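You operate a simulated robot arm through the tools that you are given. There is no shell and no other tool. Be economical: measure what you need, move in short steps, check, and stop when the job is done.

You run a simulated robot arm. Do the job below in one go: nothing can be reset, and whatever is moved stays where it is left.

JOB
Make up the test hose: tap its insert home, tighten the stub clamp, wind the reel full.
Fine: use the white mallet and stand it back head down; wing bolt hand tight; trim knob stays shut.
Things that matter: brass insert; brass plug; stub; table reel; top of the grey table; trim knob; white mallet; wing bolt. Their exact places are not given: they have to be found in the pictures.

Only the result counts: the job must be done as asked and must still hold three seconds after the hand-in. Knocking over, shifting, dropping, spilling or breaking anything else fails it.

ROBOT AND FRAMES
A 7-joint arm with a two-finger parallel gripper on a trunk, on a base that drives. Base frame: it is fixed to the floor where the robot stands at the start and does not move with it; the origin is under the middle of the robot, x ahead of it, y to its left, z up; the surface under the hand at the start is at about z = 850. Units: mm, rad, N and s.
With the tool pointing down near the work surface it reaches from about 280 to 720 mm from the robot's upright axis, wherever it stands. Its first joint turns from -2.897 to 2.897 rad. Places, roughly: brass insert [500, 0, 900]; stub [500, -700, 900]; table reel [500, 300, 1000]; top of the grey table [600, -100, 800]; trim knob [500, -900, 900]. Payload 1.57 kg.
The tool frame sits at the grasp point between the pads (the TCP): z along the fingers, y along the line on which they close. The tips reach 30 mm beyond it. The gripper opens to 80 mm. The fingers are 17 mm wide and 12 mm thick; the gripper's body (40 by 82 mm) begins 80 mm behind the TCP.
Orientation is told as [roll, pitch, yaw] about the base's x, y, z axes, in that order, counted from this pose: with the fingers straight down and closing along the base's y, the tool's x points along the base's -x, its y along +y and its z along -z.

CONTROLS
- The arm moves only by the tool arm_command. Its argument "deltas" is a list of rows, each a list of 3 entries, a list of its own where there are three numbers: the turn, a rotation vector about the base's x, y, z in degrees, then the shift along the base's x, y, z in cm, then the closure, from 0 (fully open) to 1 (shut). In form: [[[rx, ry, rz], [dx, dy, dz], fingers], ...]. A call has 1 to 8 rows; each row is the pose to reach, as a shift and turn from the pose commanded when the call began. Rows are played at 5 a second. More than 50 mm and 0.15 rad between two rows, or a gripper value outside its range, and nothing of the call is played. A pose out of reach is approached as far as the arm can. The call stops where the force on the tool passes 40 N (or 10 N more than at its start, if that is more) or the arm is blocked; 0.2 s more then pass. Each finger travels about 72 mm/s and halts on what it meets, pressing with about 32 N; the grip force reading is that of the motor and also rises with nothing between the fingers. The clock runs only during rows and for 0.2 s after the last one: add rows that repeat a pose to give the fingers time. It gives the time, the measured TCP pose, the force on the tool (base axes), the opening and the grip force at its end, in the units of the frame above (readings bear some noise), with the torque about the TCP (base axes, N m) and any sound that the robot's microphone picked up, and new pictures: "show" is both (left out), scene, wrist or none.
- Cameras (640 x 400 px; columns grow to the right, rows downward): "scene" is now at [-3.1, 110, 1401.6]; the picture's right is [-0.32, -0.95, 0.00], its down [-0.46, 0.16, -0.87] and it looks along [0.83, -0.28, -0.49] (base axes); focal length 248 px, centre (320, 200). "wrist" rides on the gripper at [72, -7, -122] in the tool frame; the picture's right is [0.09, 1.00, 0.00], its down [-0.84, 0.08, -0.54] and it looks along [-0.54, 0.05, 0.84] (tool axes); focal length 238 px, centre (320, 200).
- move_column(by): slides the trunk up (or, below 0, down) by that many mm; the arm and the scene camera ride with it, the base frame stays. It gives what a move gives, with no picture.
- base_move(legs): drives the robot by 1 to 6 legs, each [ahead, left, turn to the left] in mm, mm and rad, along the robot's own axes; the way and the turn of a leg run together, so that a leg with both is an arc; at most 1500 mm and 3.142 rad a leg. The arm and the cameras ride along, it lands a little off, and it stops where it bumps. It gives what a move gives, and a new picture of the scene camera.
- turn_head(pan, tilt): turns the head with the scene camera to pan (to the left, within 1.501 rad either way) and tilt (down, from -0.506 to 1.204), counted from straight ahead of the robot. It gives what a move gives, and a new picture of the scene camera.
- probe_pixels(camera, pixels): for up to 12 pixels [column, row] of the newest picture of that camera ("zoom" is the newest enlarged one), the place [x, y, z] in the base frame of the surface seen there, good to about 3 mm. No time passes.
- zoom(camera, box): a new picture of the part [left, top, right, bottom] of that camera's present view, enlarged. No time passes.
- job_done(): hands the job in; it is judged then, once.

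Keep the steps short. Do not move on a guess: measure, check each grasp and each placing, and mend mistakes. In all there are 80 turns and 260 pictures (those below and enlarged ones count). Leave the gripper open and the arm clear of the work at the hand-in unless told otherwise, and finish with a single line.

The tools are called after "Call:" by a JSON object that holds its "name" and its "arguments". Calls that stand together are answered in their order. arm_command: Moves the arm, as the interface text tells. Its arguments: {"type":"object","properties":{"deltas":{"type":"array"},"show":{"type":"string","enum":["both","scene","wrist","none"]}},"required":["deltas"]} The other tools are called the same way: move_column (by) slides the trunk up or down; base_move (legs) drives the base; turn_head (pan, tilt) turns the head that bears the scene camera; probe_pixels (camera, pixels) gives the place of the surface under pixels of a picture; zoom (camera, box) takes an enlarged picture of a part of a camera's view; job_done () hands the job in.

At the start:

```text
time: 0.0
eef_pos: [380.4, -157.3, 1210.9]
ee_rot: [0.0, 0.0, 0.0]
ft_force: [-0.1, -0.2, 0.6]
torque: [-0.02, -0.02, -0.01]
width: 80.0
finger_force: 0.0
trunk travel left (down, up): [-50.0, 65.0]
robot x, y, heading: [0.2, -2.2, -0.003]
head pan, tilt: [-0.328, 0.511]
```

scene: 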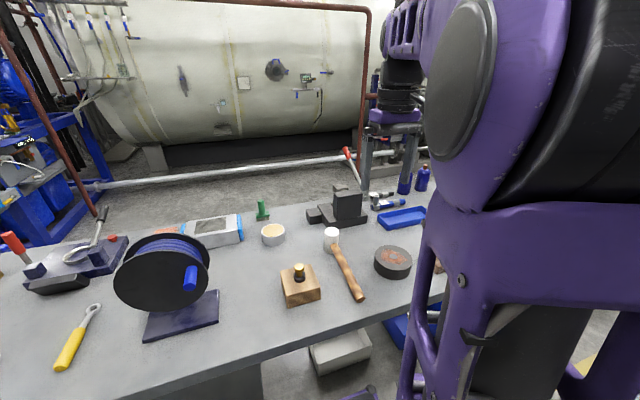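
wrist: 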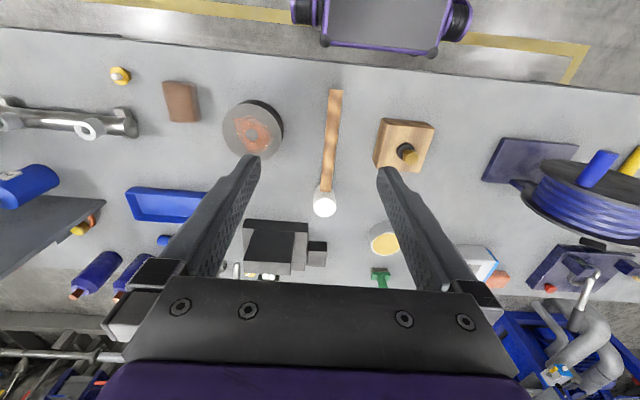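

I see the reel at left (160,270), the wooden block with the brass insert (300,285) and the mallet (340,255). I'll zoom in on the details first.

Call:
{"name": "zoom", "arguments": {"camera": "scene", "box": [230, 180, 430, 310]}}

Call:
{"name": "zoom", "arguments": {"camera": "scene", "box": [0, 190, 250, 380]}}

Call:
{"name": "zoom", "arguments": {"camera": "wrist", "box": [0, 50, 260, 310]}}

Call:
{"name": "zoom", "arguments": {"camera": "wrist", "box": [290, 80, 640, 310]}}

Call:
{"name": "probe_pixels", "arguments": {"camera": "wrist", "pixels": [[120, 76], [88, 127], [408, 152], [385, 160], [334, 95], [328, 160], [324, 205], [600, 160], [530, 150], [300, 110], [20, 112], [125, 120]]}}

Call:
{"name": "turn_head", "arguments": {"pan": -1.0, "tilt": 0.7}}

```text
3.08 times, centred on (330, 245) of scene
```

zoom: 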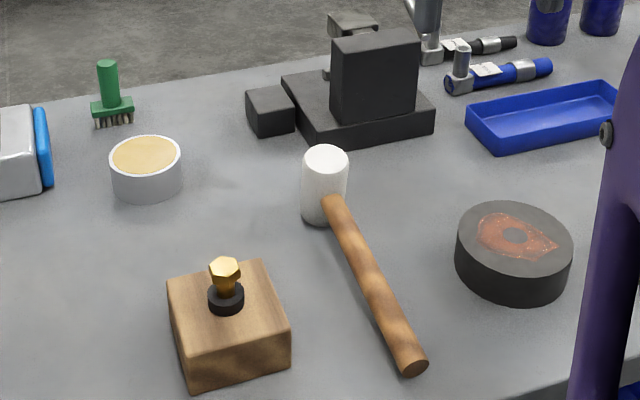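

```text
2.11 times, centred on (125, 285) of scene
```

zoom: 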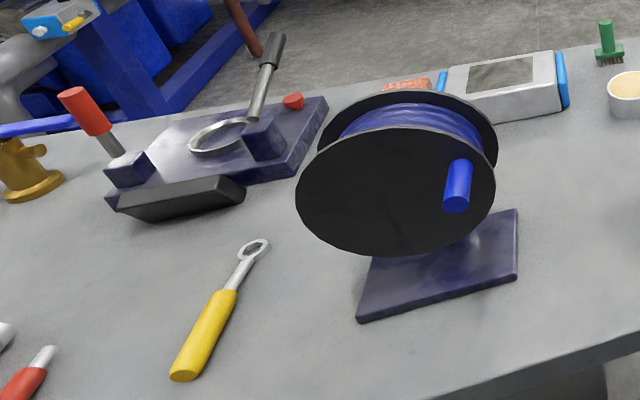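

```text
1.54 times, centred on (130, 180) of wrist
```

zoom: 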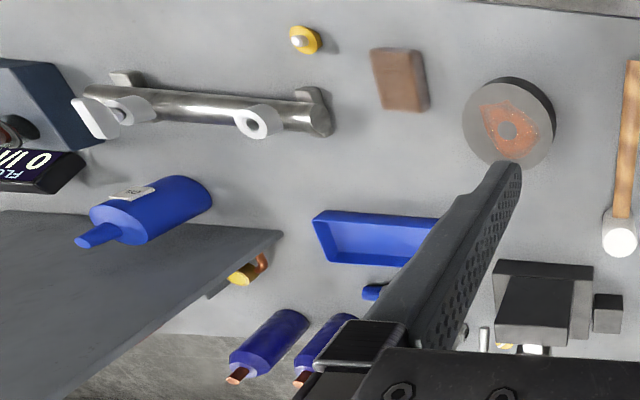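

```text
1.74 times, centred on (465, 195) of wrist
```

zoom: 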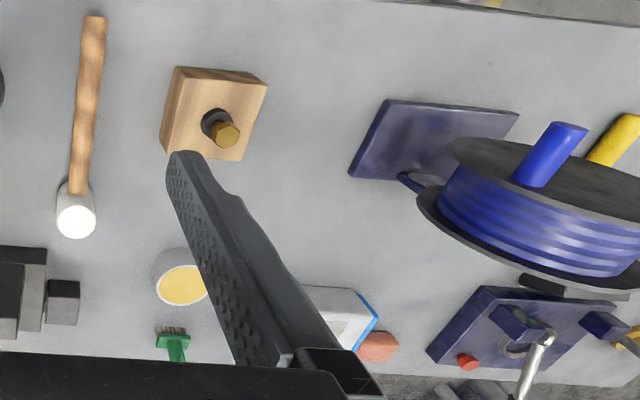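

```text
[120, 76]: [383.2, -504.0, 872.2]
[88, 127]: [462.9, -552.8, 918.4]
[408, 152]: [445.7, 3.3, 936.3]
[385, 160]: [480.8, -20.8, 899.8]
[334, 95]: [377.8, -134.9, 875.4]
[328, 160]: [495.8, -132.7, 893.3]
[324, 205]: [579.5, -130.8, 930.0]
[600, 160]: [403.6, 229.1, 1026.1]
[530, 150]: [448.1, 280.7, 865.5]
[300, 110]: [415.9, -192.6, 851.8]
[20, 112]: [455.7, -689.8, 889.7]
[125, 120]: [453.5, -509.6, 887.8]
```

```text
time: 1.1
eef_pos: [379.6, -158.7, 1210.1]
ee_rot: [0.001, 0.001, 0.001]
ft_force: [0.1, -1.0, 0.0]
torque: [0.0, 0.02, 0.01]
width: 80.0
finger_force: 0.1
trunk travel left (down, up): [-50.0, 65.0]
robot x, y, heading: [2.5, 1.3, -0.003]
head pan, tilt: [-1.0, 0.7]
```

scene: 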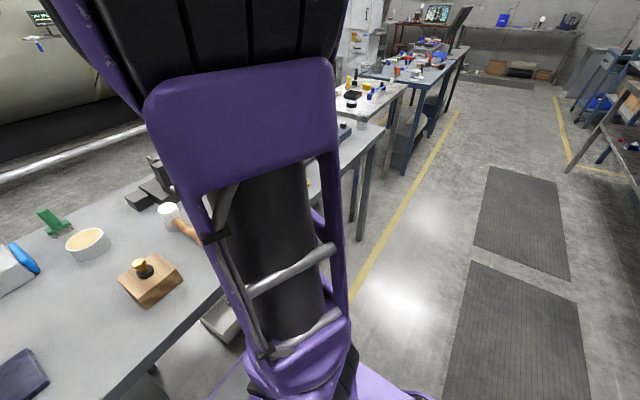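

The stub lies far to the right, and the arm hides it. I'll drive right, parallel to the table, and look there.

Call:
{"name": "base_move", "arguments": {"legs": [[0, -620, 0]]}}

Call:
{"name": "turn_head", "arguments": {"pan": -0.2, "tilt": 0.75}}

Call:
{"name": "arm_command", "arguments": {"deltas": [[[0, 0, 0], [0, 0, 0], 0]], "show": "wrist"}}

```text
time: 7.3
eef_pos: [381.6, -764.5, 1210.5]
ee_rot: [-0.001, 0.001, 0.0]
ft_force: [0.3, 0.3, 0.6]
torque: [0.0, 0.0, 0.0]
width: 79.9
finger_force: 0.1
trunk travel left (down, up): [-50.0, 65.0]
robot x, y, heading: [2.7, -606.3, 0.005]
head pan, tilt: [-1.0, 0.7]
```

scene: 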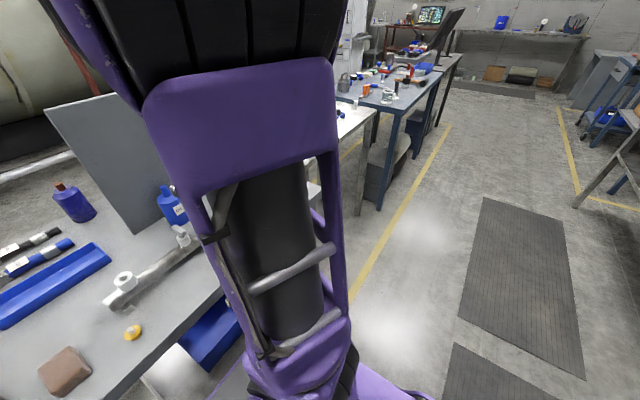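

```text
time: 8.5
eef_pos: [380.1, -763.4, 1210.5]
ee_rot: [0.0, 0.001, 0.0]
ft_force: [-0.6, -0.5, -0.3]
torque: [0.0, -0.03, -0.01]
width: 80.0
finger_force: 0.1
trunk travel left (down, up): [-50.0, 65.0]
robot x, y, heading: [1.7, -608.3, -0.005]
head pan, tilt: [-0.201, 0.75]
```

scene: 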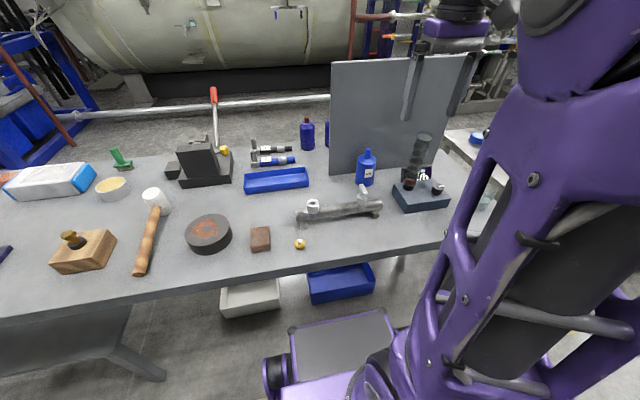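

```text
time: 8.9
eef_pos: [380.9, -763.5, 1209.8]
ee_rot: [0.0, 0.001, 0.003]
ft_force: [-0.4, 0.0, -0.3]
torque: [0.01, -0.05, -0.01]
width: 80.0
finger_force: 0.0
trunk travel left (down, up): [-50.0, 65.0]
robot x, y, heading: [2.4, -610.5, 0.004]
head pan, tilt: [-0.201, 0.75]
```

wrist: 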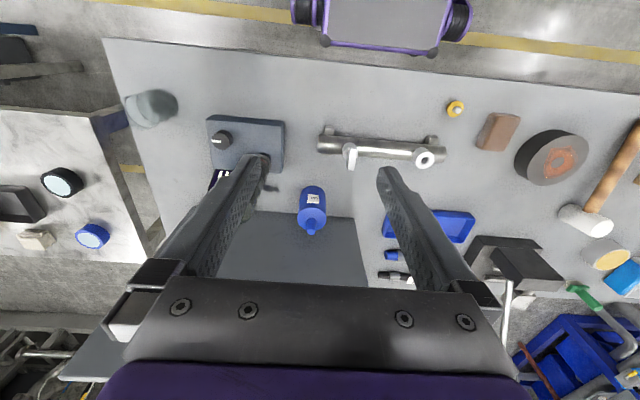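

Call:
{"name": "zoom", "arguments": {"camera": "wrist", "box": [200, 70, 480, 240]}}

Call:
{"name": "zoom", "arguments": {"camera": "scene", "box": [280, 120, 470, 260]}}

Call:
{"name": "zoom", "arguments": {"camera": "scene", "box": [40, 150, 240, 290]}}

Call:
{"name": "zoom", "arguments": {"camera": "scene", "box": [160, 130, 320, 260]}}

Call:
{"name": "probe_pixels", "arguments": {"camera": "wrist", "pixels": [[219, 138], [222, 150], [351, 157], [426, 158], [415, 158], [455, 108], [400, 152], [370, 150], [335, 138], [325, 145], [313, 200], [440, 140]]}}

```text
2.29 times, centred on (340, 155) of wrist
```

zoom: 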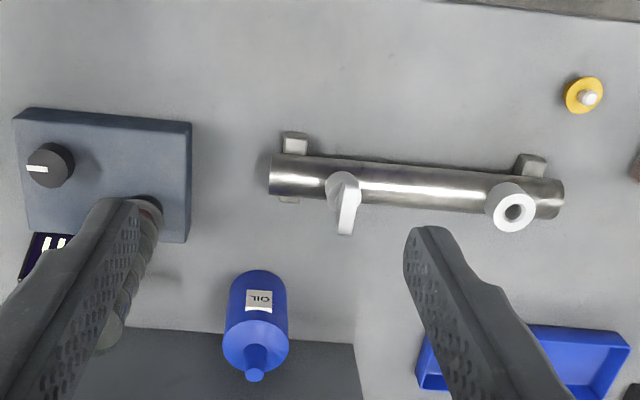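

```text
2.86 times, centred on (375, 190) of scene
```

zoom: 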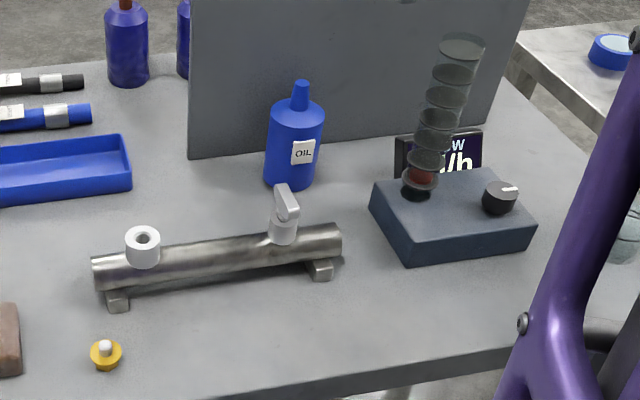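

```text
2.86 times, centred on (140, 220) of scene
```

zoom: 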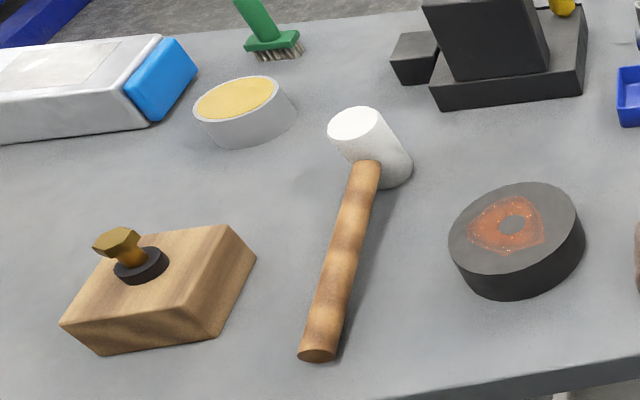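

```text
3.08 times, centred on (240, 195) of scene
```

zoom: 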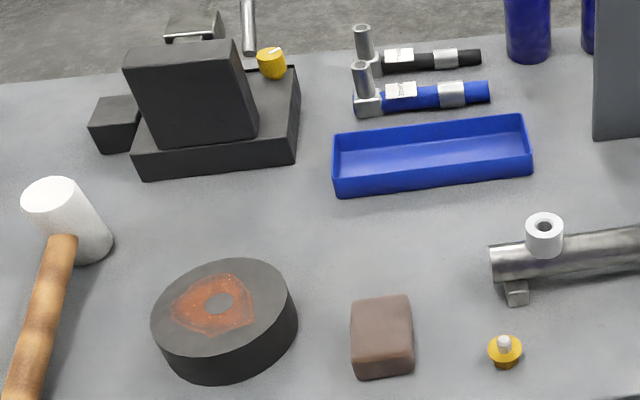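

```text
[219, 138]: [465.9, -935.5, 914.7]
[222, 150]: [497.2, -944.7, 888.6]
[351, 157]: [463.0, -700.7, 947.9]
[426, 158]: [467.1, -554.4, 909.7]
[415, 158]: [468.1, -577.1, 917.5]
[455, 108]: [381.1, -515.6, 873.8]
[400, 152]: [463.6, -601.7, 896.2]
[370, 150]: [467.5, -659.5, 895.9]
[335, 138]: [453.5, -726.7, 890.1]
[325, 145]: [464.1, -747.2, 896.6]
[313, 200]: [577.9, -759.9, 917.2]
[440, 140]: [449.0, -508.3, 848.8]
```

The stub is a pipe at about x 465, y −560…−750. It has a wing bolt at (463,−700,948) and an open port at (467,−555). I'll lower the wrist to see the wing bolt up close.

Call:
{"name": "arm_command", "arguments": {"deltas": [[[0, 0, 0], [0, 1.2, -4.5], 0], [[0, 0, 0], [0, 2.4, -9], 0], [[0, 0, 0], [0, 3.6, -13], 0], [[0, 0, 0], [0, 3.6, -13], 0]], "show": "wrist"}}

Call:
{"name": "zoom", "arguments": {"camera": "wrist", "box": [220, 60, 540, 260]}}

Call:
{"name": "zoom", "arguments": {"camera": "scene", "box": [350, 165, 390, 215]}}

Call:
{"name": "zoom", "arguments": {"camera": "scene", "box": [390, 160, 460, 215]}}

Call:
{"name": "zoom", "arguments": {"camera": "scene", "box": [45, 220, 125, 275]}}

```text
time: 9.9
eef_pos: [379.7, -729.4, 1080.4]
ee_rot: [0.0, 0.0, 0.002]
ft_force: [0.0, 0.2, -0.6]
torque: [0.0, 0.0, -0.01]
width: 80.1
finger_force: 0.1
trunk travel left (down, up): [-50.0, 65.0]
robot x, y, heading: [1.8, -603.9, -0.005]
head pan, tilt: [-0.201, 0.75]
```

wrist: 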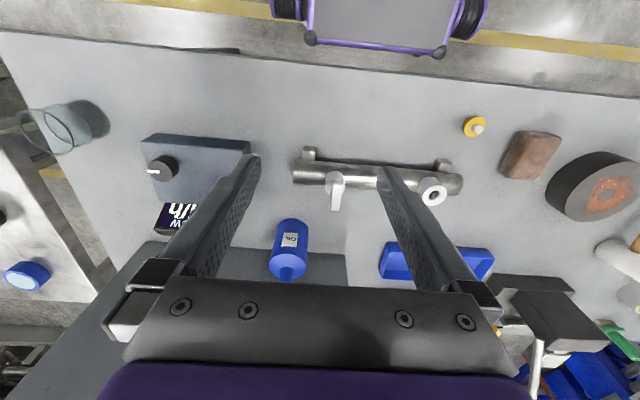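

```text
2.00 times, centred on (380, 160) of wrist
```

zoom: 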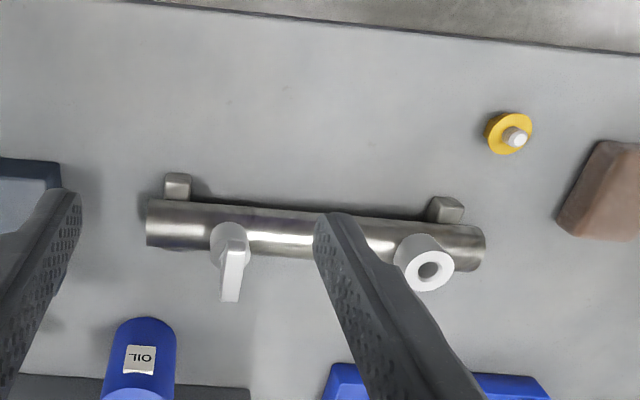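

```text
8.00 times, centred on (370, 190) of scene
```

zoom: 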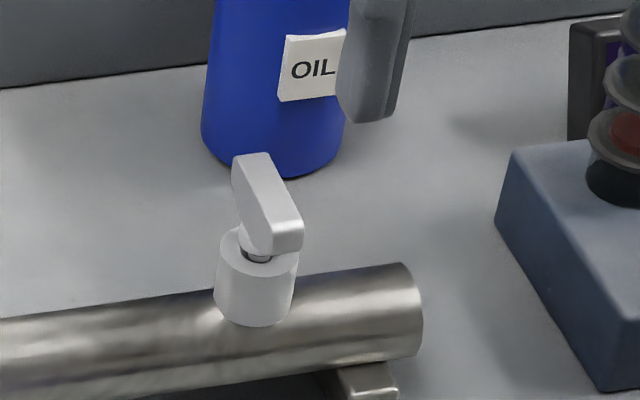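

```text
7.27 times, centred on (425, 188) of scene
```

zoom: 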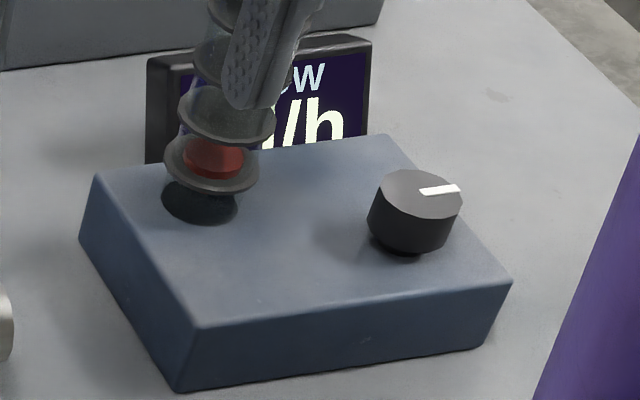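

```text
7.27 times, centred on (85, 248) of scene
```

zoom: 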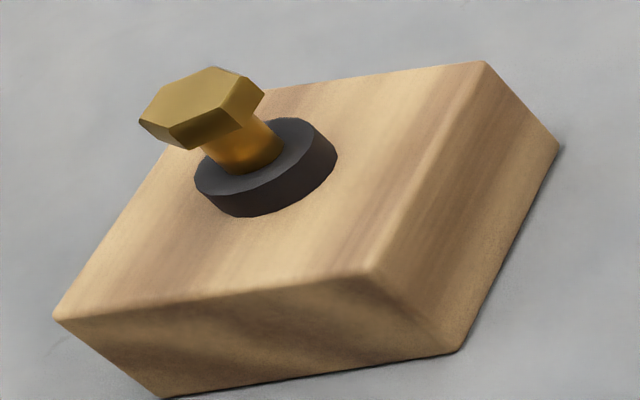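

Call:
{"name": "zoom", "arguments": {"camera": "wrist", "box": [450, 105, 500, 145]}}

Call:
{"name": "zoom", "arguments": {"camera": "scene", "box": [285, 230, 317, 255]}}

Call:
{"name": "zoom", "arguments": {"camera": "scene", "box": [290, 180, 400, 240]}}

Call:
{"name": "probe_pixels", "arguments": {"camera": "wrist", "pixels": [[334, 180], [336, 188], [335, 206], [338, 180], [331, 205], [433, 194], [424, 188], [445, 190], [477, 129], [470, 125], [165, 168], [472, 120]]}}

Call:
{"name": "probe_pixels", "arguments": {"camera": "scene", "pixels": [[365, 186], [366, 193], [365, 201], [362, 202], [372, 188], [313, 202], [313, 210], [299, 241], [298, 246]]}}

```text
10.00 times, centred on (475, 125) of wrist
```

zoom: 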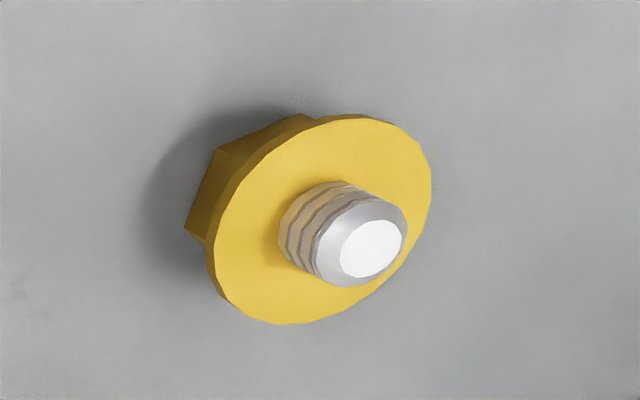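

```text
16.00 times, centred on (301, 242) of scene
```

zoom: 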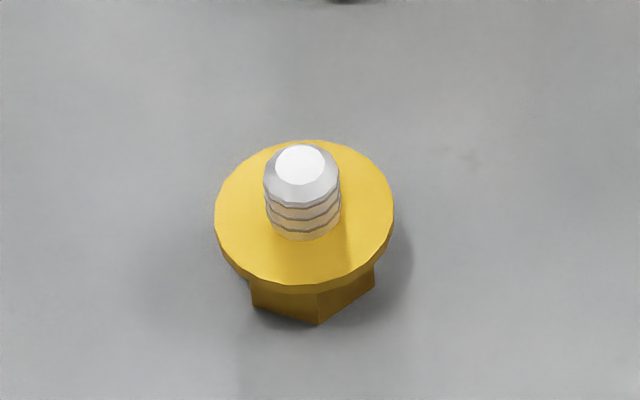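

```text
5.82 times, centred on (345, 210) of scene
```

zoom: 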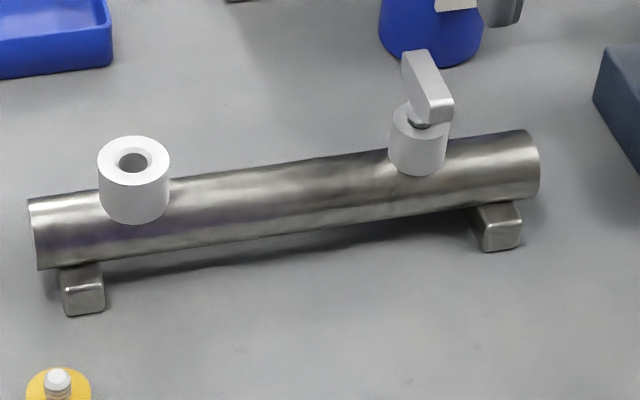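

```text
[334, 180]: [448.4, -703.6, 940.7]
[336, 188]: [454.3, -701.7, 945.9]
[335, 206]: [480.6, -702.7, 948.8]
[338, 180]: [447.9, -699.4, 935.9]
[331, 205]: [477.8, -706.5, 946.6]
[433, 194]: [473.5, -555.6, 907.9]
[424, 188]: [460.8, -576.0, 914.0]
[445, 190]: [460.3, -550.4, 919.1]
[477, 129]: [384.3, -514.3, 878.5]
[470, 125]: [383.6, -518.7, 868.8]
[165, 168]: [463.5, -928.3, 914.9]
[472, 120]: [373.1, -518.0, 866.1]
```

```text
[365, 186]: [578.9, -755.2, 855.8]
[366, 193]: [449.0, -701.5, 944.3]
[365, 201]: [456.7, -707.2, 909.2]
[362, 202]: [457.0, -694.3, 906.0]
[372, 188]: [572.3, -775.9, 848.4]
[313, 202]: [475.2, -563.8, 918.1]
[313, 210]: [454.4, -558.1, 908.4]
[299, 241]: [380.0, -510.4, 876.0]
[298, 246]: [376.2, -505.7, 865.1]
```

The wing bolt's paddle runs along x, with its centre near (464,−702.5), its top at 949 and the boss top near 917. I'll go above it with the fingers straddling it in y.

Call:
{"name": "arm_command", "arguments": {"deltas": [[[0, 0, 0], [4, 1.4, -2], 0], [[0, 0, 0], [8.4, 2.7, -4], 0], [[0, 0, 0], [8.4, 2.7, -7.5], 0], [[0, 0, 0], [8.4, 2.7, -7.5], 0]]}}

Call:
{"name": "zoom", "arguments": {"camera": "wrist", "box": [220, 80, 440, 220]}}

Call:
{"name": "zoom", "arguments": {"camera": "scene", "box": [330, 150, 410, 220]}}

```text
time: 10.9
eef_pos: [466.0, -699.7, 1006.1]
ee_rot: [0.001, -0.001, 0.004]
ft_force: [-0.4, -0.2, -0.4]
torque: [0.01, 0.02, 0.0]
width: 79.8
finger_force: 0.0
trunk travel left (down, up): [-50.0, 65.0]
robot x, y, heading: [2.6, -605.0, 0.0]
head pan, tilt: [-0.201, 0.75]
```

scene: 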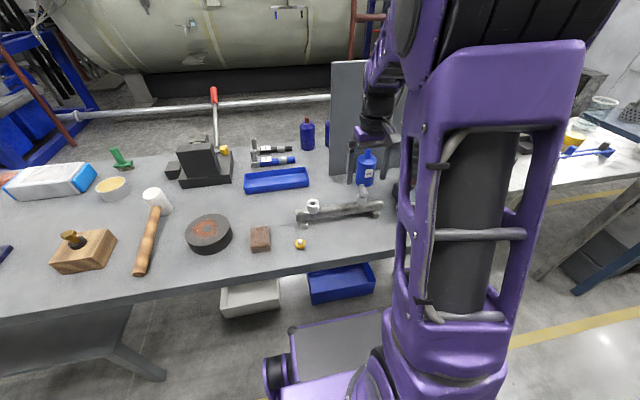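
wrist: 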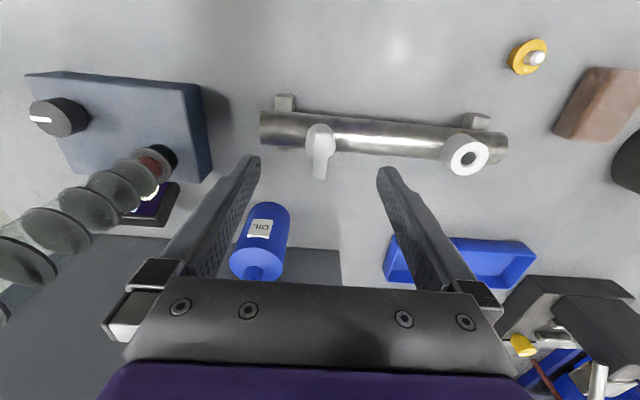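

```text
2.86 times, centred on (330, 150) of wrist
```

zoom: 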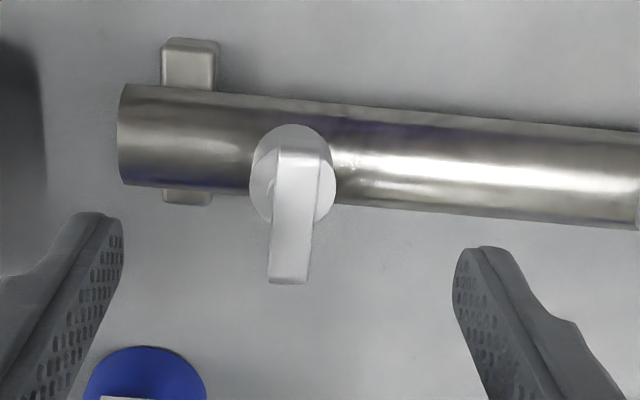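

```text
5.71 times, centred on (370, 185) of scene
```

zoom: 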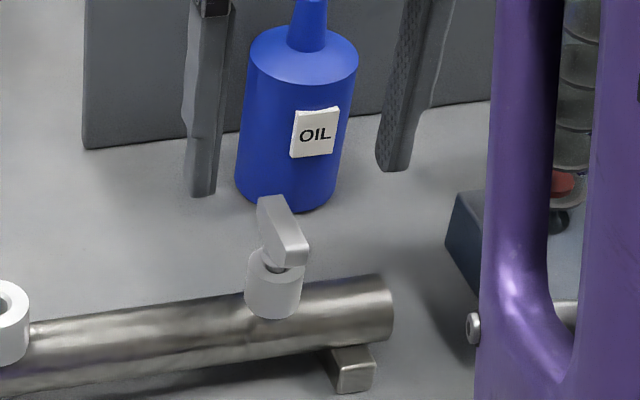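

I'll probe the paddle's edges to get its centre and angle.

Call:
{"name": "probe_pixels", "arguments": {"camera": "wrist", "pixels": [[319, 135], [313, 135], [326, 135], [320, 150], [320, 165], [315, 170], [325, 170], [320, 172], [320, 177], [314, 177], [326, 177], [309, 140]]}}

```text
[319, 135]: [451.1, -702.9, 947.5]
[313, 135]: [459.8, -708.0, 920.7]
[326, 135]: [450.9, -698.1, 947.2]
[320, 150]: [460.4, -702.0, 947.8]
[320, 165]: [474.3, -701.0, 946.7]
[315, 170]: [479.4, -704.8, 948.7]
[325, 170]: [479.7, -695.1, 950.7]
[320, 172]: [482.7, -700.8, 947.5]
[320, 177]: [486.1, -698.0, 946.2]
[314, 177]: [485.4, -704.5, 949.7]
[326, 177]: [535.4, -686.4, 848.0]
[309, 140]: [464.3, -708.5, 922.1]
```

The paddle is about 10 × 42 mm, centred at (466,−700.7), with its top at 948 and the boss top at 921. I'll descend to TCP z 956 so the tips sit at 926, then close slowly.

Call:
{"name": "arm_command", "arguments": {"deltas": [[[0, 0, 0], [0, -0.08, -2.5], 0], [[0, 0, 0], [0, -0.08, -5.0], 0], [[0, 0, 0], [0, -0.08, -5.0], 0.4], [[0, 0, 0], [0, -0.08, -5.0], 0.7], [[0, 0, 0], [0, -0.08, -5.0], 1], [[0, 0, 0], [0, -0.08, -5.0], 1]]}}

Call:
{"name": "zoom", "arguments": {"camera": "wrist", "box": [220, 60, 440, 200]}}

```text
time: 12.3
eef_pos: [466.7, -699.4, 954.8]
ee_rot: [0.0, -0.001, 0.005]
ft_force: [-0.7, 5.9, -1.0]
torque: [0.17, 0.0, 0.03]
width: 14.2
finger_force: 30.3
trunk travel left (down, up): [-50.0, 65.0]
robot x, y, heading: [-1.1, -605.0, -0.002]
head pan, tilt: [-0.201, 0.75]
```

scene: 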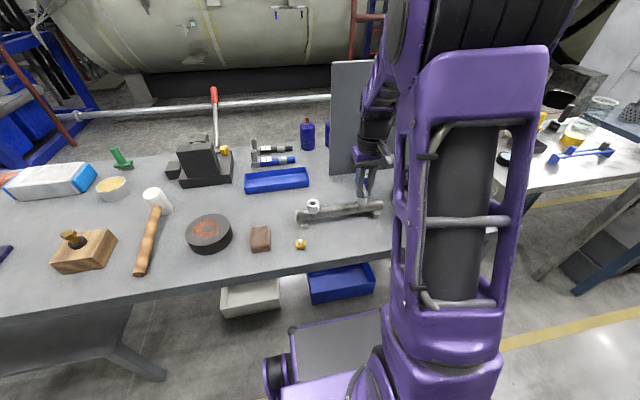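
wrist: 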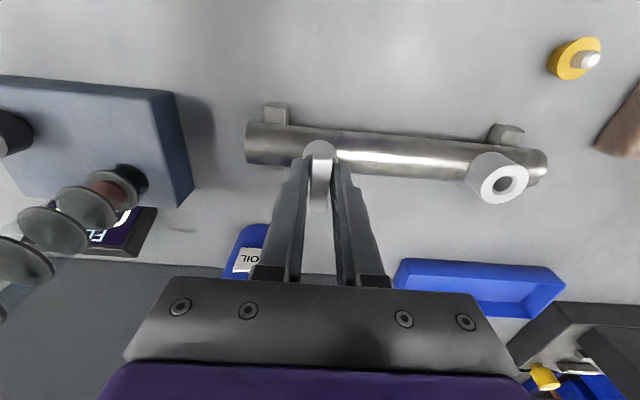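

```text
2.86 times, centred on (330, 130) of wrist
```

zoom: 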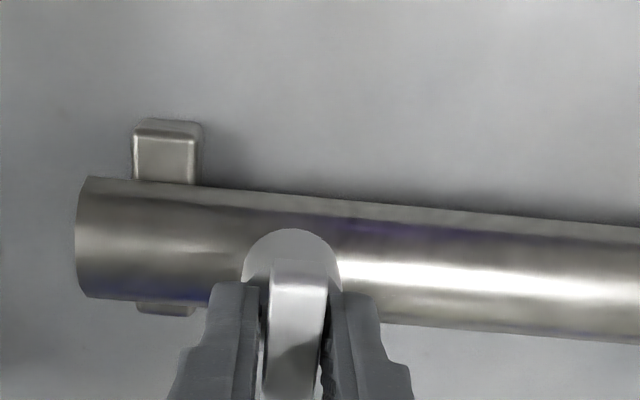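

Gripped at width 14, with a small side force. I'll turn clockwise (negative rz) in 8° steps and watch the torque.

Call:
{"name": "arm_command", "arguments": {"deltas": [[[0, 0, -8], [0, 0.05, 0], 1], [[0, 0, -16], [0, 0.05, 0], 1], [[0, 0, -24], [0, 0.05, 0], 1], [[0, 0, -24], [0, 0.05, 0], 1]], "show": "wrist"}}

```text
time: 13.3
eef_pos: [466.8, -698.1, 955.2]
ee_rot: [-0.001, 0.0, -0.417]
ft_force: [0.7, 18.4, -5.4]
torque: [0.53, -0.01, 0.07]
width: 14.2
finger_force: 30.2
trunk travel left (down, up): [-50.0, 65.0]
robot x, y, heading: [1.7, -608.1, 0.002]
head pan, tilt: [-0.201, 0.75]
```

wrist: 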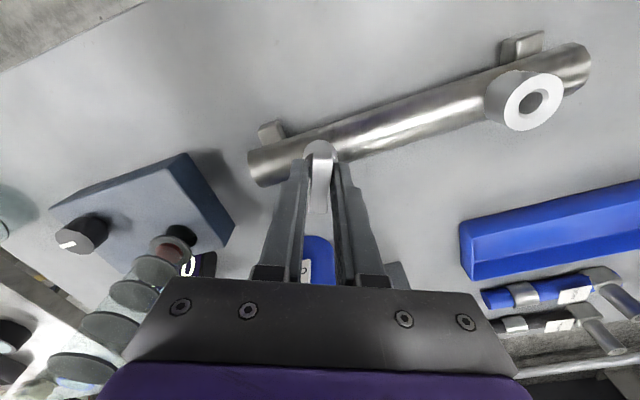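

The bolt turned with the tool. The force grew to +18 N in y when I shifted +y, so the centre is about 2 mm the other way. I'll correct that and keep turning.

Call:
{"name": "arm_command", "arguments": {"deltas": [[[0, 0, 0], [0, -0.18, 0], 1], [[0, 0, -8], [0, -0.18, 0], 1], [[0, 0, -16], [0, -0.18, 0], 1], [[0, 0, -24], [0, -0.18, 0], 1], [[0, 0, -32], [0, -0.18, 0], 1], [[0, 0, -40], [0, -0.18, 0], 1], [[0, 0, -48], [0, -0.18, 0], 1]], "show": "wrist"}}

```text
time: 14.9
eef_pos: [467.3, -697.4, 954.4]
ee_rot: [0.003, 0.002, -1.255]
ft_force: [21.7, 29.0, -6.9]
torque: [0.84, -0.48, 0.08]
width: 14.7
finger_force: 30.8
trunk travel left (down, up): [-50.0, 65.0]
robot x, y, heading: [0.1, -605.3, 0.002]
head pan, tilt: [-0.201, 0.75]
```

wrist: 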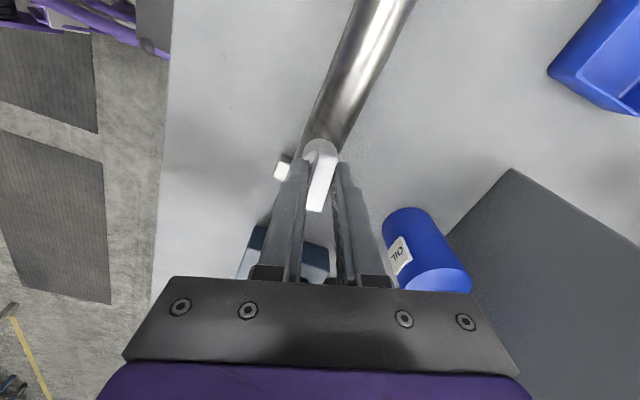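

Side forces rose to about 36 N. I'll release the grip to relax it, then look again from here.

Call:
{"name": "arm_command", "arguments": {"deltas": [[[0, 0, 0], [0, 0, 0], 0.7], [[0, 0, 0], [0, 0, 0], 0.6], [[0, 0, 0], [0, 0, 0], 0.6]], "show": "wrist"}}

Call:
{"name": "zoom", "arguments": {"camera": "wrist", "box": [240, 90, 400, 230]}}

Call:
{"name": "zoom", "arguments": {"camera": "scene", "box": [330, 150, 410, 220]}}

```text
time: 15.7
eef_pos: [465.1, -703.0, 955.7]
ee_rot: [-0.002, 0.0, -1.254]
ft_force: [-0.6, 0.2, 0.3]
torque: [-0.02, 0.0, 0.0]
width: 32.1
finger_force: 0.0
trunk travel left (down, up): [-50.0, 65.0]
robot x, y, heading: [0.1, -606.5, 0.006]
head pan, tilt: [-0.201, 0.75]
```

wrist: 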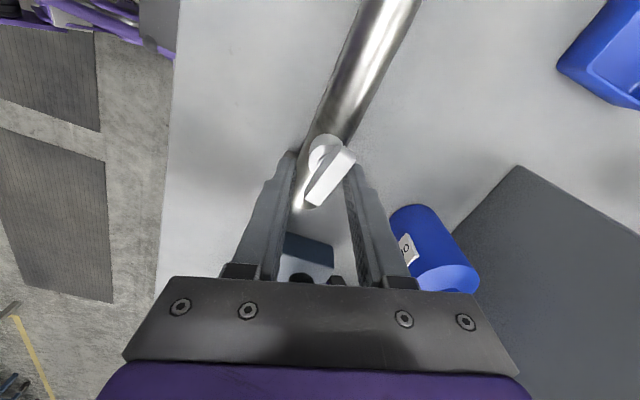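

```text
2.86 times, centred on (320, 160) of wrist
```

zoom: 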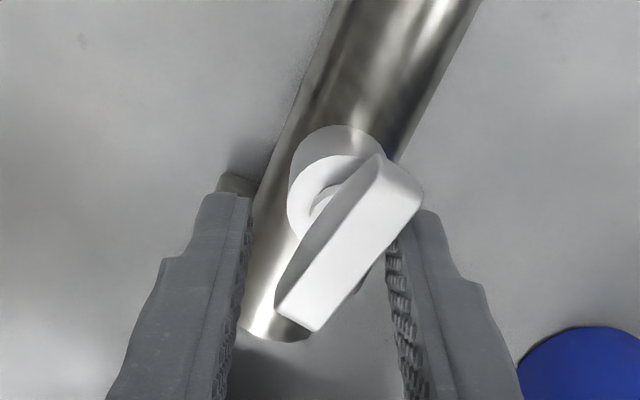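

```text
5.71 times, centred on (370, 185) of scene
```

zoom: 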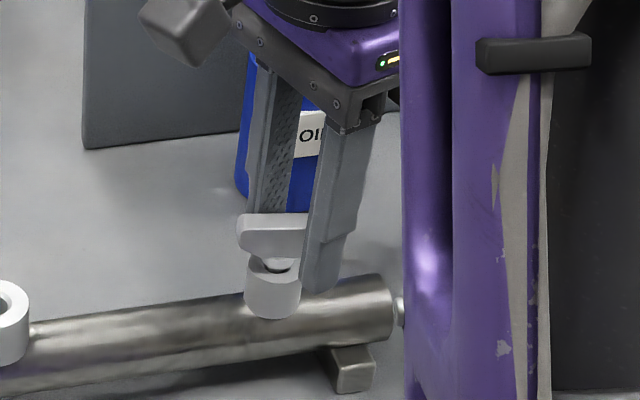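

Call:
{"name": "probe_pixels", "arguments": {"camera": "wrist", "pixels": [[330, 172], [312, 198], [318, 198], [345, 155], [349, 160], [338, 160], [325, 190], [340, 172], [310, 200], [340, 162], [320, 140], [315, 148]]}}

```text
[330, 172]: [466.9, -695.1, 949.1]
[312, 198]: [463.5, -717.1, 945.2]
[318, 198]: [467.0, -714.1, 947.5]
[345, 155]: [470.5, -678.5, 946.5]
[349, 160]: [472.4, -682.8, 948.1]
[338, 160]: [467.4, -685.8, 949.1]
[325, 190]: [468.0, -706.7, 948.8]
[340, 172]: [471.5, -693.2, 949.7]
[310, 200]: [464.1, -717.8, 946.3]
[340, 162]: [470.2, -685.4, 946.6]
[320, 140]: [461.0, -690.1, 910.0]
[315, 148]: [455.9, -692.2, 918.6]
```

Released, the TCP sits at (465,−703), so I was centred wrongly. The paddle centre is (467,−698.5) and it now points about 77° (equivalent to −103°). I'll open wide, recentre and turn the tool back to +77° for a long stroke.

Call:
{"name": "arm_command", "arguments": {"deltas": [[[0, 0, 0], [0.2, 0.43, 0], 0.3], [[0, 0, 0], [0.2, 0.43, 0], 0], [[0, 0, 8.5], [0.2, 0.43, 0], 0], [[0, 0, 17], [0.2, 0.43, 0], 0], [[0, 0, 25.5], [0.2, 0.43, 0], 0], [[0, 0, 34], [0.2, 0.43, 0], 0], [[0, 0, 42.5], [0.2, 0.43, 0], 0], [[0, 0, 51], [0.2, 0.43, 0], 0]], "show": "none"}}

Call:
{"name": "arm_command", "arguments": {"deltas": [[[0, 0, 8.5], [0, 0, 0], 0], [[0, 0, 17], [0, 0, 0], 0], [[0, 0, 25.5], [0, 0, 0], 0], [[0, 0, 34], [0, 0, 0], 0], [[0, 0, 42.5], [0, 0, 0], 0], [[0, 0, 51], [0, 0, 0], 0], [[0, 0, 59.5], [0, 0, 0], 0]], "show": "none"}}

Call:
{"name": "arm_command", "arguments": {"deltas": [[[0, 0, 8.5], [0, 0, 0], 0], [[0, 0, 17], [0, 0, 0], 0], [[0, 0, 25.5], [0, 0, 0], 0], [[0, 0, 34], [0, 0, 0], 0], [[0, 0, 38.5], [0, 0, 0], 0], [[0, 0, 38.5], [0, 0, 0], 0]], "show": "both"}}

Call:
{"name": "zoom", "arguments": {"camera": "wrist", "box": [240, 60, 400, 200]}}

```text
time: 17.5
eef_pos: [466.7, -699.0, 955.9]
ee_rot: [-0.001, 0.0, -0.362]
ft_force: [-0.2, -1.3, 0.5]
torque: [-0.01, -0.01, -0.04]
width: 80.1
finger_force: 0.1
trunk travel left (down, up): [-50.0, 65.0]
robot x, y, heading: [2.8, -607.1, 0.003]
head pan, tilt: [-0.201, 0.75]
```

```text
time: 19.1
eef_pos: [466.1, -699.3, 956.6]
ee_rot: [-0.001, -0.001, 0.677]
ft_force: [-0.5, -0.1, -0.1]
torque: [-0.01, -0.01, 0.0]
width: 80.0
finger_force: 0.0
trunk travel left (down, up): [-50.0, 65.0]
robot x, y, heading: [3.0, -609.5, 0.002]
head pan, tilt: [-0.201, 0.75]
```

```text
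time: 20.5
eef_pos: [467.1, -698.6, 955.2]
ee_rot: [0.0, 0.001, 1.348]
ft_force: [-0.7, 0.7, 0.0]
torque: [0.02, 0.0, -0.03]
width: 80.0
finger_force: 0.0
trunk travel left (down, up): [-50.0, 65.0]
robot x, y, heading: [-1.3, -604.9, 0.004]
head pan, tilt: [-0.201, 0.75]
```

scene: 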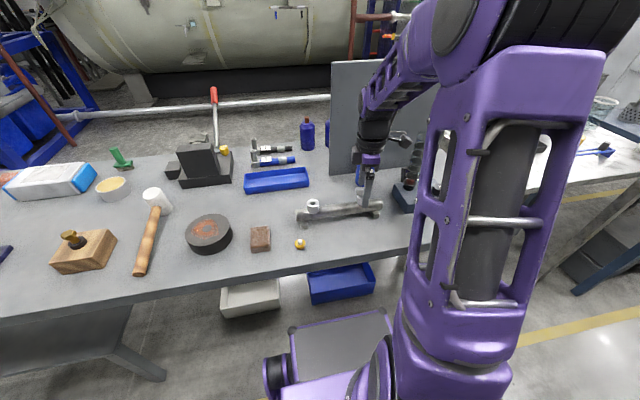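
wrist: 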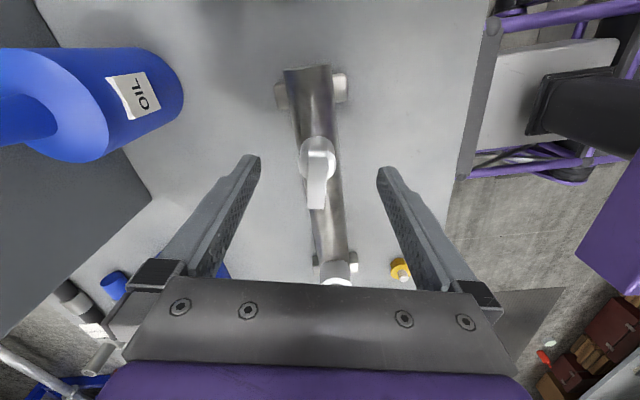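

```text
2.86 times, centred on (320, 130) of wrist
```

zoom: 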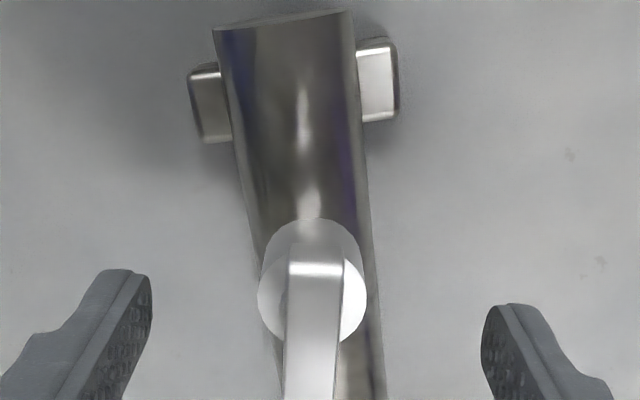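

The paddle is aligned with the jaw gap. Now I'll close and check the side force.

Call:
{"name": "arm_command", "arguments": {"deltas": [[[0, 0, 0], [0, 0, 0], 0.4], [[0, 0, 0], [0, 0, 0], 0.7], [[0, 0, 0], [0, 0, 0], 1], [[0, 0, 0], [0, 0, 0], 1]], "show": "none"}}

```text
time: 21.5
eef_pos: [468.1, -698.6, 955.9]
ee_rot: [-0.003, 0.0, 1.347]
ft_force: [12.2, -2.7, 0.1]
torque: [-0.09, -0.37, 0.01]
width: 14.3
finger_force: 30.7
trunk travel left (down, up): [-50.0, 65.0]
robot x, y, heading: [-0.2, -602.8, 0.004]
head pan, tilt: [-0.201, 0.75]
```

A +12 N force on the tool in x means I should move about 2 mm in +x. I'll correct that and turn clockwise.

Call:
{"name": "arm_command", "arguments": {"deltas": [[[0, 0, 0], [0.22, -0.03, 0], 1], [[0, 0, -8], [0.22, -0.03, 0], 1], [[0, 0, -16], [0.22, -0.03, 0], 1], [[0, 0, -24], [0.22, -0.03, 0], 1], [[0, 0, -32], [0.22, -0.03, 0], 1], [[0, 0, -40], [0.22, -0.03, 0], 1], [[0, 0, -48], [0.22, -0.03, 0], 1], [[0, 0, -56], [0.22, -0.03, 0], 1]], "show": "none"}}

```text
time: 23.3
eef_pos: [469.5, -699.1, 955.8]
ee_rot: [0.0, -0.001, 0.364]
ft_force: [1.1, 1.8, 4.0]
torque: [0.12, 0.03, -0.02]
width: 14.4
finger_force: 30.5
trunk travel left (down, up): [-50.0, 65.0]
robot x, y, heading: [-1.2, -606.4, 0.006]
head pan, tilt: [-0.201, 0.75]
```

Well centred now. I'll continue turning.

Call:
{"name": "arm_command", "arguments": {"deltas": [[[0, 0, -8], [0, 0, 0], 1], [[0, 0, -16], [0, 0, 0], 1], [[0, 0, -24], [0, 0, 0], 1], [[0, 0, -32], [0, 0, 0], 1], [[0, 0, -40], [0, 0, 0], 1], [[0, 0, -48], [0, 0, 0], 1], [[0, 0, -56], [0, 0, 0], 1], [[0, 0, -64], [0, 0, 0], 1]], "show": "none"}}

Call:
{"name": "arm_command", "arguments": {"deltas": [[[0, 0, -8], [0, 0, 0], 1], [[0, 0, -16], [0, 0, 0], 1], [[0, 0, -24], [0, 0, 0], 1], [[0, 0, -32], [0, 0, 0], 1], [[0, 0, -40], [0, 0, 0], 1], [[0, 0, -48], [0, 0, 0], 1], [[0, 0, -56], [0, 0, 0], 1], [[0, 0, -64], [0, 0, 0], 1]], "show": "both"}}

Call:
{"name": "zoom", "arguments": {"camera": "scene", "box": [330, 150, 410, 220]}}

```text
time: 25.1
eef_pos: [468.8, -699.9, 955.1]
ee_rot: [0.0, 0.0, -0.752]
ft_force: [-1.8, -1.4, -4.8]
torque: [-0.03, 0.07, -0.03]
width: 14.3
finger_force: 30.5
trunk travel left (down, up): [-50.0, 65.0]
robot x, y, heading: [-3.7, -607.0, 0.003]
head pan, tilt: [-0.201, 0.75]
```

```text
time: 26.9
eef_pos: [469.2, -699.4, 955.9]
ee_rot: [-0.001, -0.002, -1.869]
ft_force: [-4.0, -3.0, -6.1]
torque: [-0.12, 0.07, -0.02]
width: 14.2
finger_force: 30.4
trunk travel left (down, up): [-50.0, 65.0]
robot x, y, heading: [2.3, -605.8, -0.001]
head pan, tilt: [-0.201, 0.75]
```

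scene: 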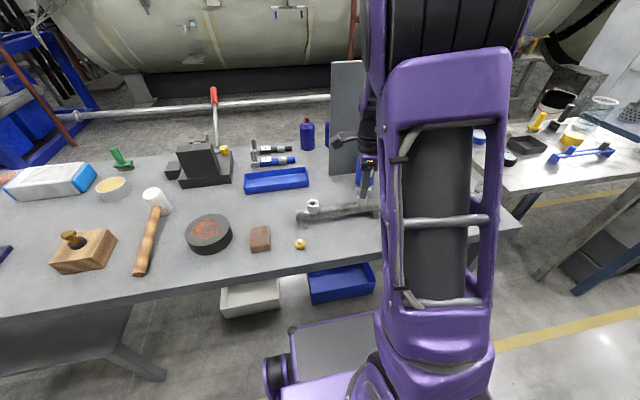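
wrist: 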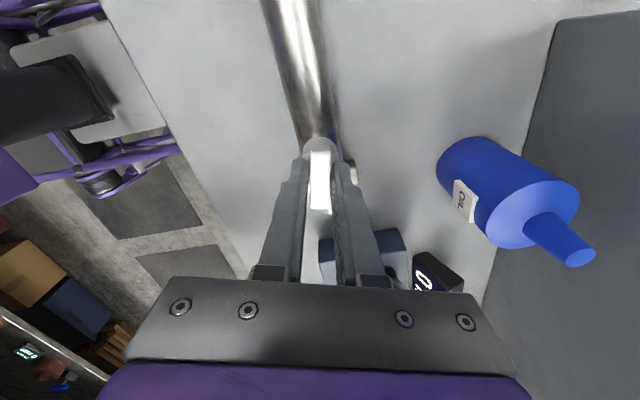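

```text
5.71 times, centred on (370, 185) of scene
```

zoom: 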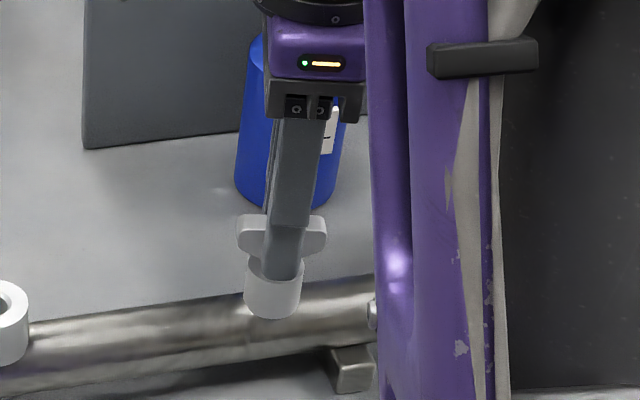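

The bolt has turned 184° with no tightening torque yet. Fz is −6, so the bolt is pulling the tool down. I'll follow it down 1 mm and continue as far as the joint allows.

Call:
{"name": "arm_command", "arguments": {"deltas": [[[0, 0, -8], [0, 0, -0.1], 1], [[0, 0, -16], [0, 0, -0.1], 1], [[0, 0, -24], [0, 0, -0.1], 1], [[0, 0, -32], [0, 0, -0.12], 1], [[0, 0, -40], [0, 0, -0.12], 1], [[0, 0, -48], [0, 0, -0.12], 1]], "show": "none"}}

```text
time: 28.3
eef_pos: [469.1, -698.8, 954.3]
ee_rot: [0.001, 0.003, -2.706]
ft_force: [-3.8, -3.8, 3.5]
torque: [-0.06, 0.17, -0.03]
width: 14.1
finger_force: 30.8
trunk travel left (down, up): [-50.0, 65.0]
robot x, y, heading: [1.9, -605.7, -0.0]
head pan, tilt: [-0.201, 0.75]
```

Call:
{"name": "arm_command", "arguments": {"deltas": [[[0, 0, -8], [0, 0, 0], 1], [[0, 0, -16], [0, 0, -0.02], 1], [[0, 0, -24], [0, 0, -0.02], 1], [[0, 0, -24], [0, 0, -0.02], 1]], "show": "wrist"}}

Call:
{"name": "zoom", "arguments": {"camera": "scene", "box": [330, 150, 410, 220]}}

```text
time: 29.3
eef_pos: [468.4, -699.2, 954.4]
ee_rot: [0.0, 0.002, -3.125]
ft_force: [-1.2, -4.8, 6.7]
torque: [-0.2, 0.02, 0.01]
width: 14.2
finger_force: 30.5
trunk travel left (down, up): [-50.0, 65.0]
robot x, y, heading: [1.8, -606.1, 0.003]
head pan, tilt: [-0.201, 0.75]
```

wrist: 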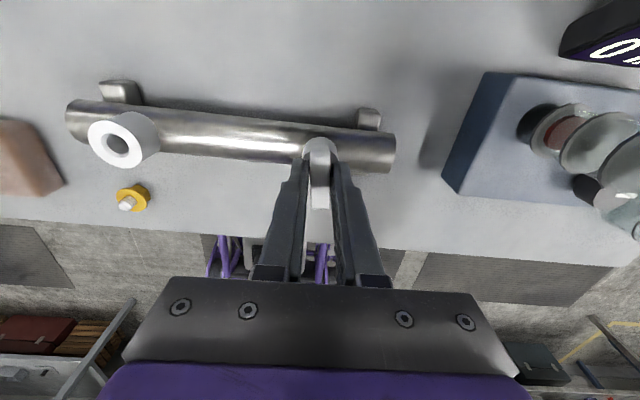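

```text
5.71 times, centred on (370, 185) of scene
```

zoom: 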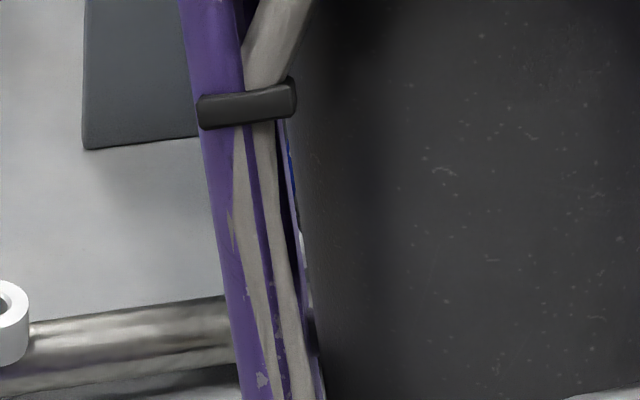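

The tool has reached −179°. I'll open, rewind to 0° and regrip.

Call:
{"name": "arm_command", "arguments": {"deltas": [[[0, 0, 0], [0, 0, 0], 0.5], [[0, 0, 0], [0.05, 0, 0.1], 0], [[0, 0, 0], [0.05, 0, 0.1], 0], [[0, 0, 8.5], [0.05, 0, 0.1], 0], [[0, 0, 17], [0.05, 0, 0.1], 0], [[0, 0, 25.5], [0.05, 0, 0.1], 0], [[0, 0, 34], [0.05, 0, 0.1], 0], [[0, 0, 42.5], [0.05, 0, 0.1], 0]], "show": "none"}}

Call:
{"name": "arm_command", "arguments": {"deltas": [[[0, 0, 8.5], [0, 0, 0], 0], [[0, 0, 17], [0, 0, 0], 0], [[0, 0, 25.5], [0, 0, 0], 0], [[0, 0, 34], [0, 0, 0], 0], [[0, 0, 42.5], [0, 0, 0], 0], [[0, 0, 51], [0, 0, 0], 0], [[0, 0, 59.5], [0, 0, 0], 0], [[0, 0, 68], [0, 0, 0], 0]], "show": "none"}}

Call:
{"name": "arm_command", "arguments": {"deltas": [[[0, 0, 8.5], [0, 0, 0], 0], [[0, 0, 17], [0, 0, 0], 0], [[0, 0, 25.5], [0, 0, 0], 0], [[0, 0, 34], [0, 0, 0], 0], [[0, 0, 42.5], [0, 0, 0], 0], [[0, 0, 51], [0, 0, 0], 0], [[0, 0, 59.5], [0, 0, 0], 0], [[0, 0, 68], [0, 0, 0], 0]], "show": "wrist"}}

Call:
{"name": "zoom", "arguments": {"camera": "wrist", "box": [240, 60, 400, 200]}}

Call:
{"name": "zoom", "arguments": {"camera": "scene", "box": [330, 150, 410, 220]}}

```text
time: 31.1
eef_pos: [468.6, -699.7, 955.1]
ee_rot: [0.0, 0.0, -2.377]
ft_force: [-0.1, -0.3, -0.2]
torque: [-0.02, 0.02, -0.01]
width: 80.0
finger_force: 0.0
trunk travel left (down, up): [-50.0, 65.0]
robot x, y, heading: [-1.9, -604.7, -0.001]
head pan, tilt: [-0.201, 0.75]
```

```text
time: 32.9
eef_pos: [469.5, -698.8, 954.1]
ee_rot: [0.002, -0.001, -1.189]
ft_force: [0.5, -0.5, 0.4]
torque: [-0.02, -0.03, -0.02]
width: 80.0
finger_force: 0.0
trunk travel left (down, up): [-50.0, 65.0]
robot x, y, heading: [-3.1, -605.8, 0.0]
head pan, tilt: [-0.201, 0.75]
```

```text
time: 34.7
eef_pos: [469.8, -699.8, 955.3]
ee_rot: [-0.002, 0.001, -0.005]
ft_force: [-0.5, -0.3, -0.3]
torque: [0.0, -0.07, -0.01]
width: 80.0
finger_force: 0.0
trunk travel left (down, up): [-50.0, 65.0]
robot x, y, heading: [0.0, -606.2, -0.002]
head pan, tilt: [-0.201, 0.75]
```

wrist: 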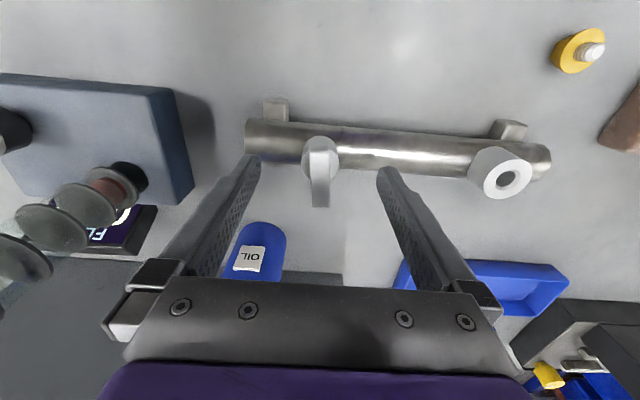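

```text
2.86 times, centred on (320, 130) of wrist
```

zoom: 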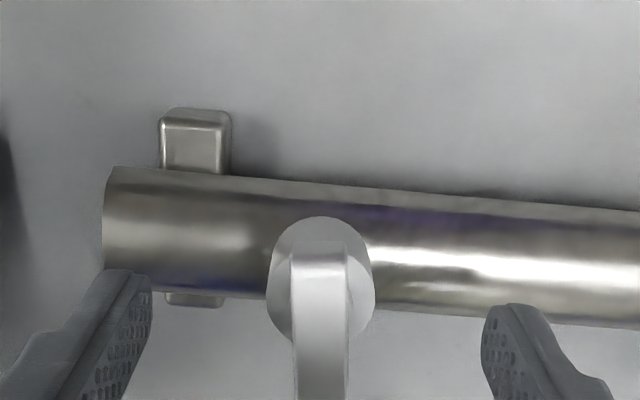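

```text
5.71 times, centred on (370, 185) of scene
```

zoom: 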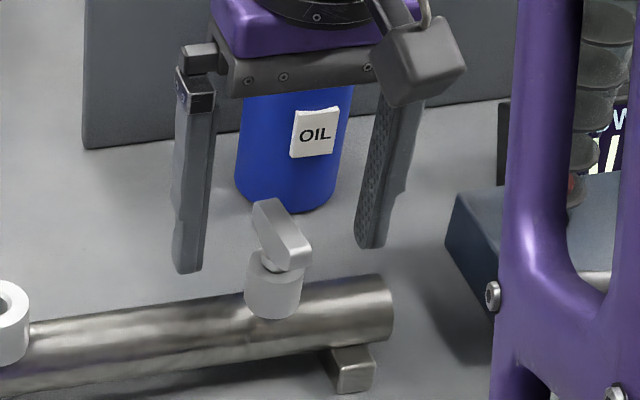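

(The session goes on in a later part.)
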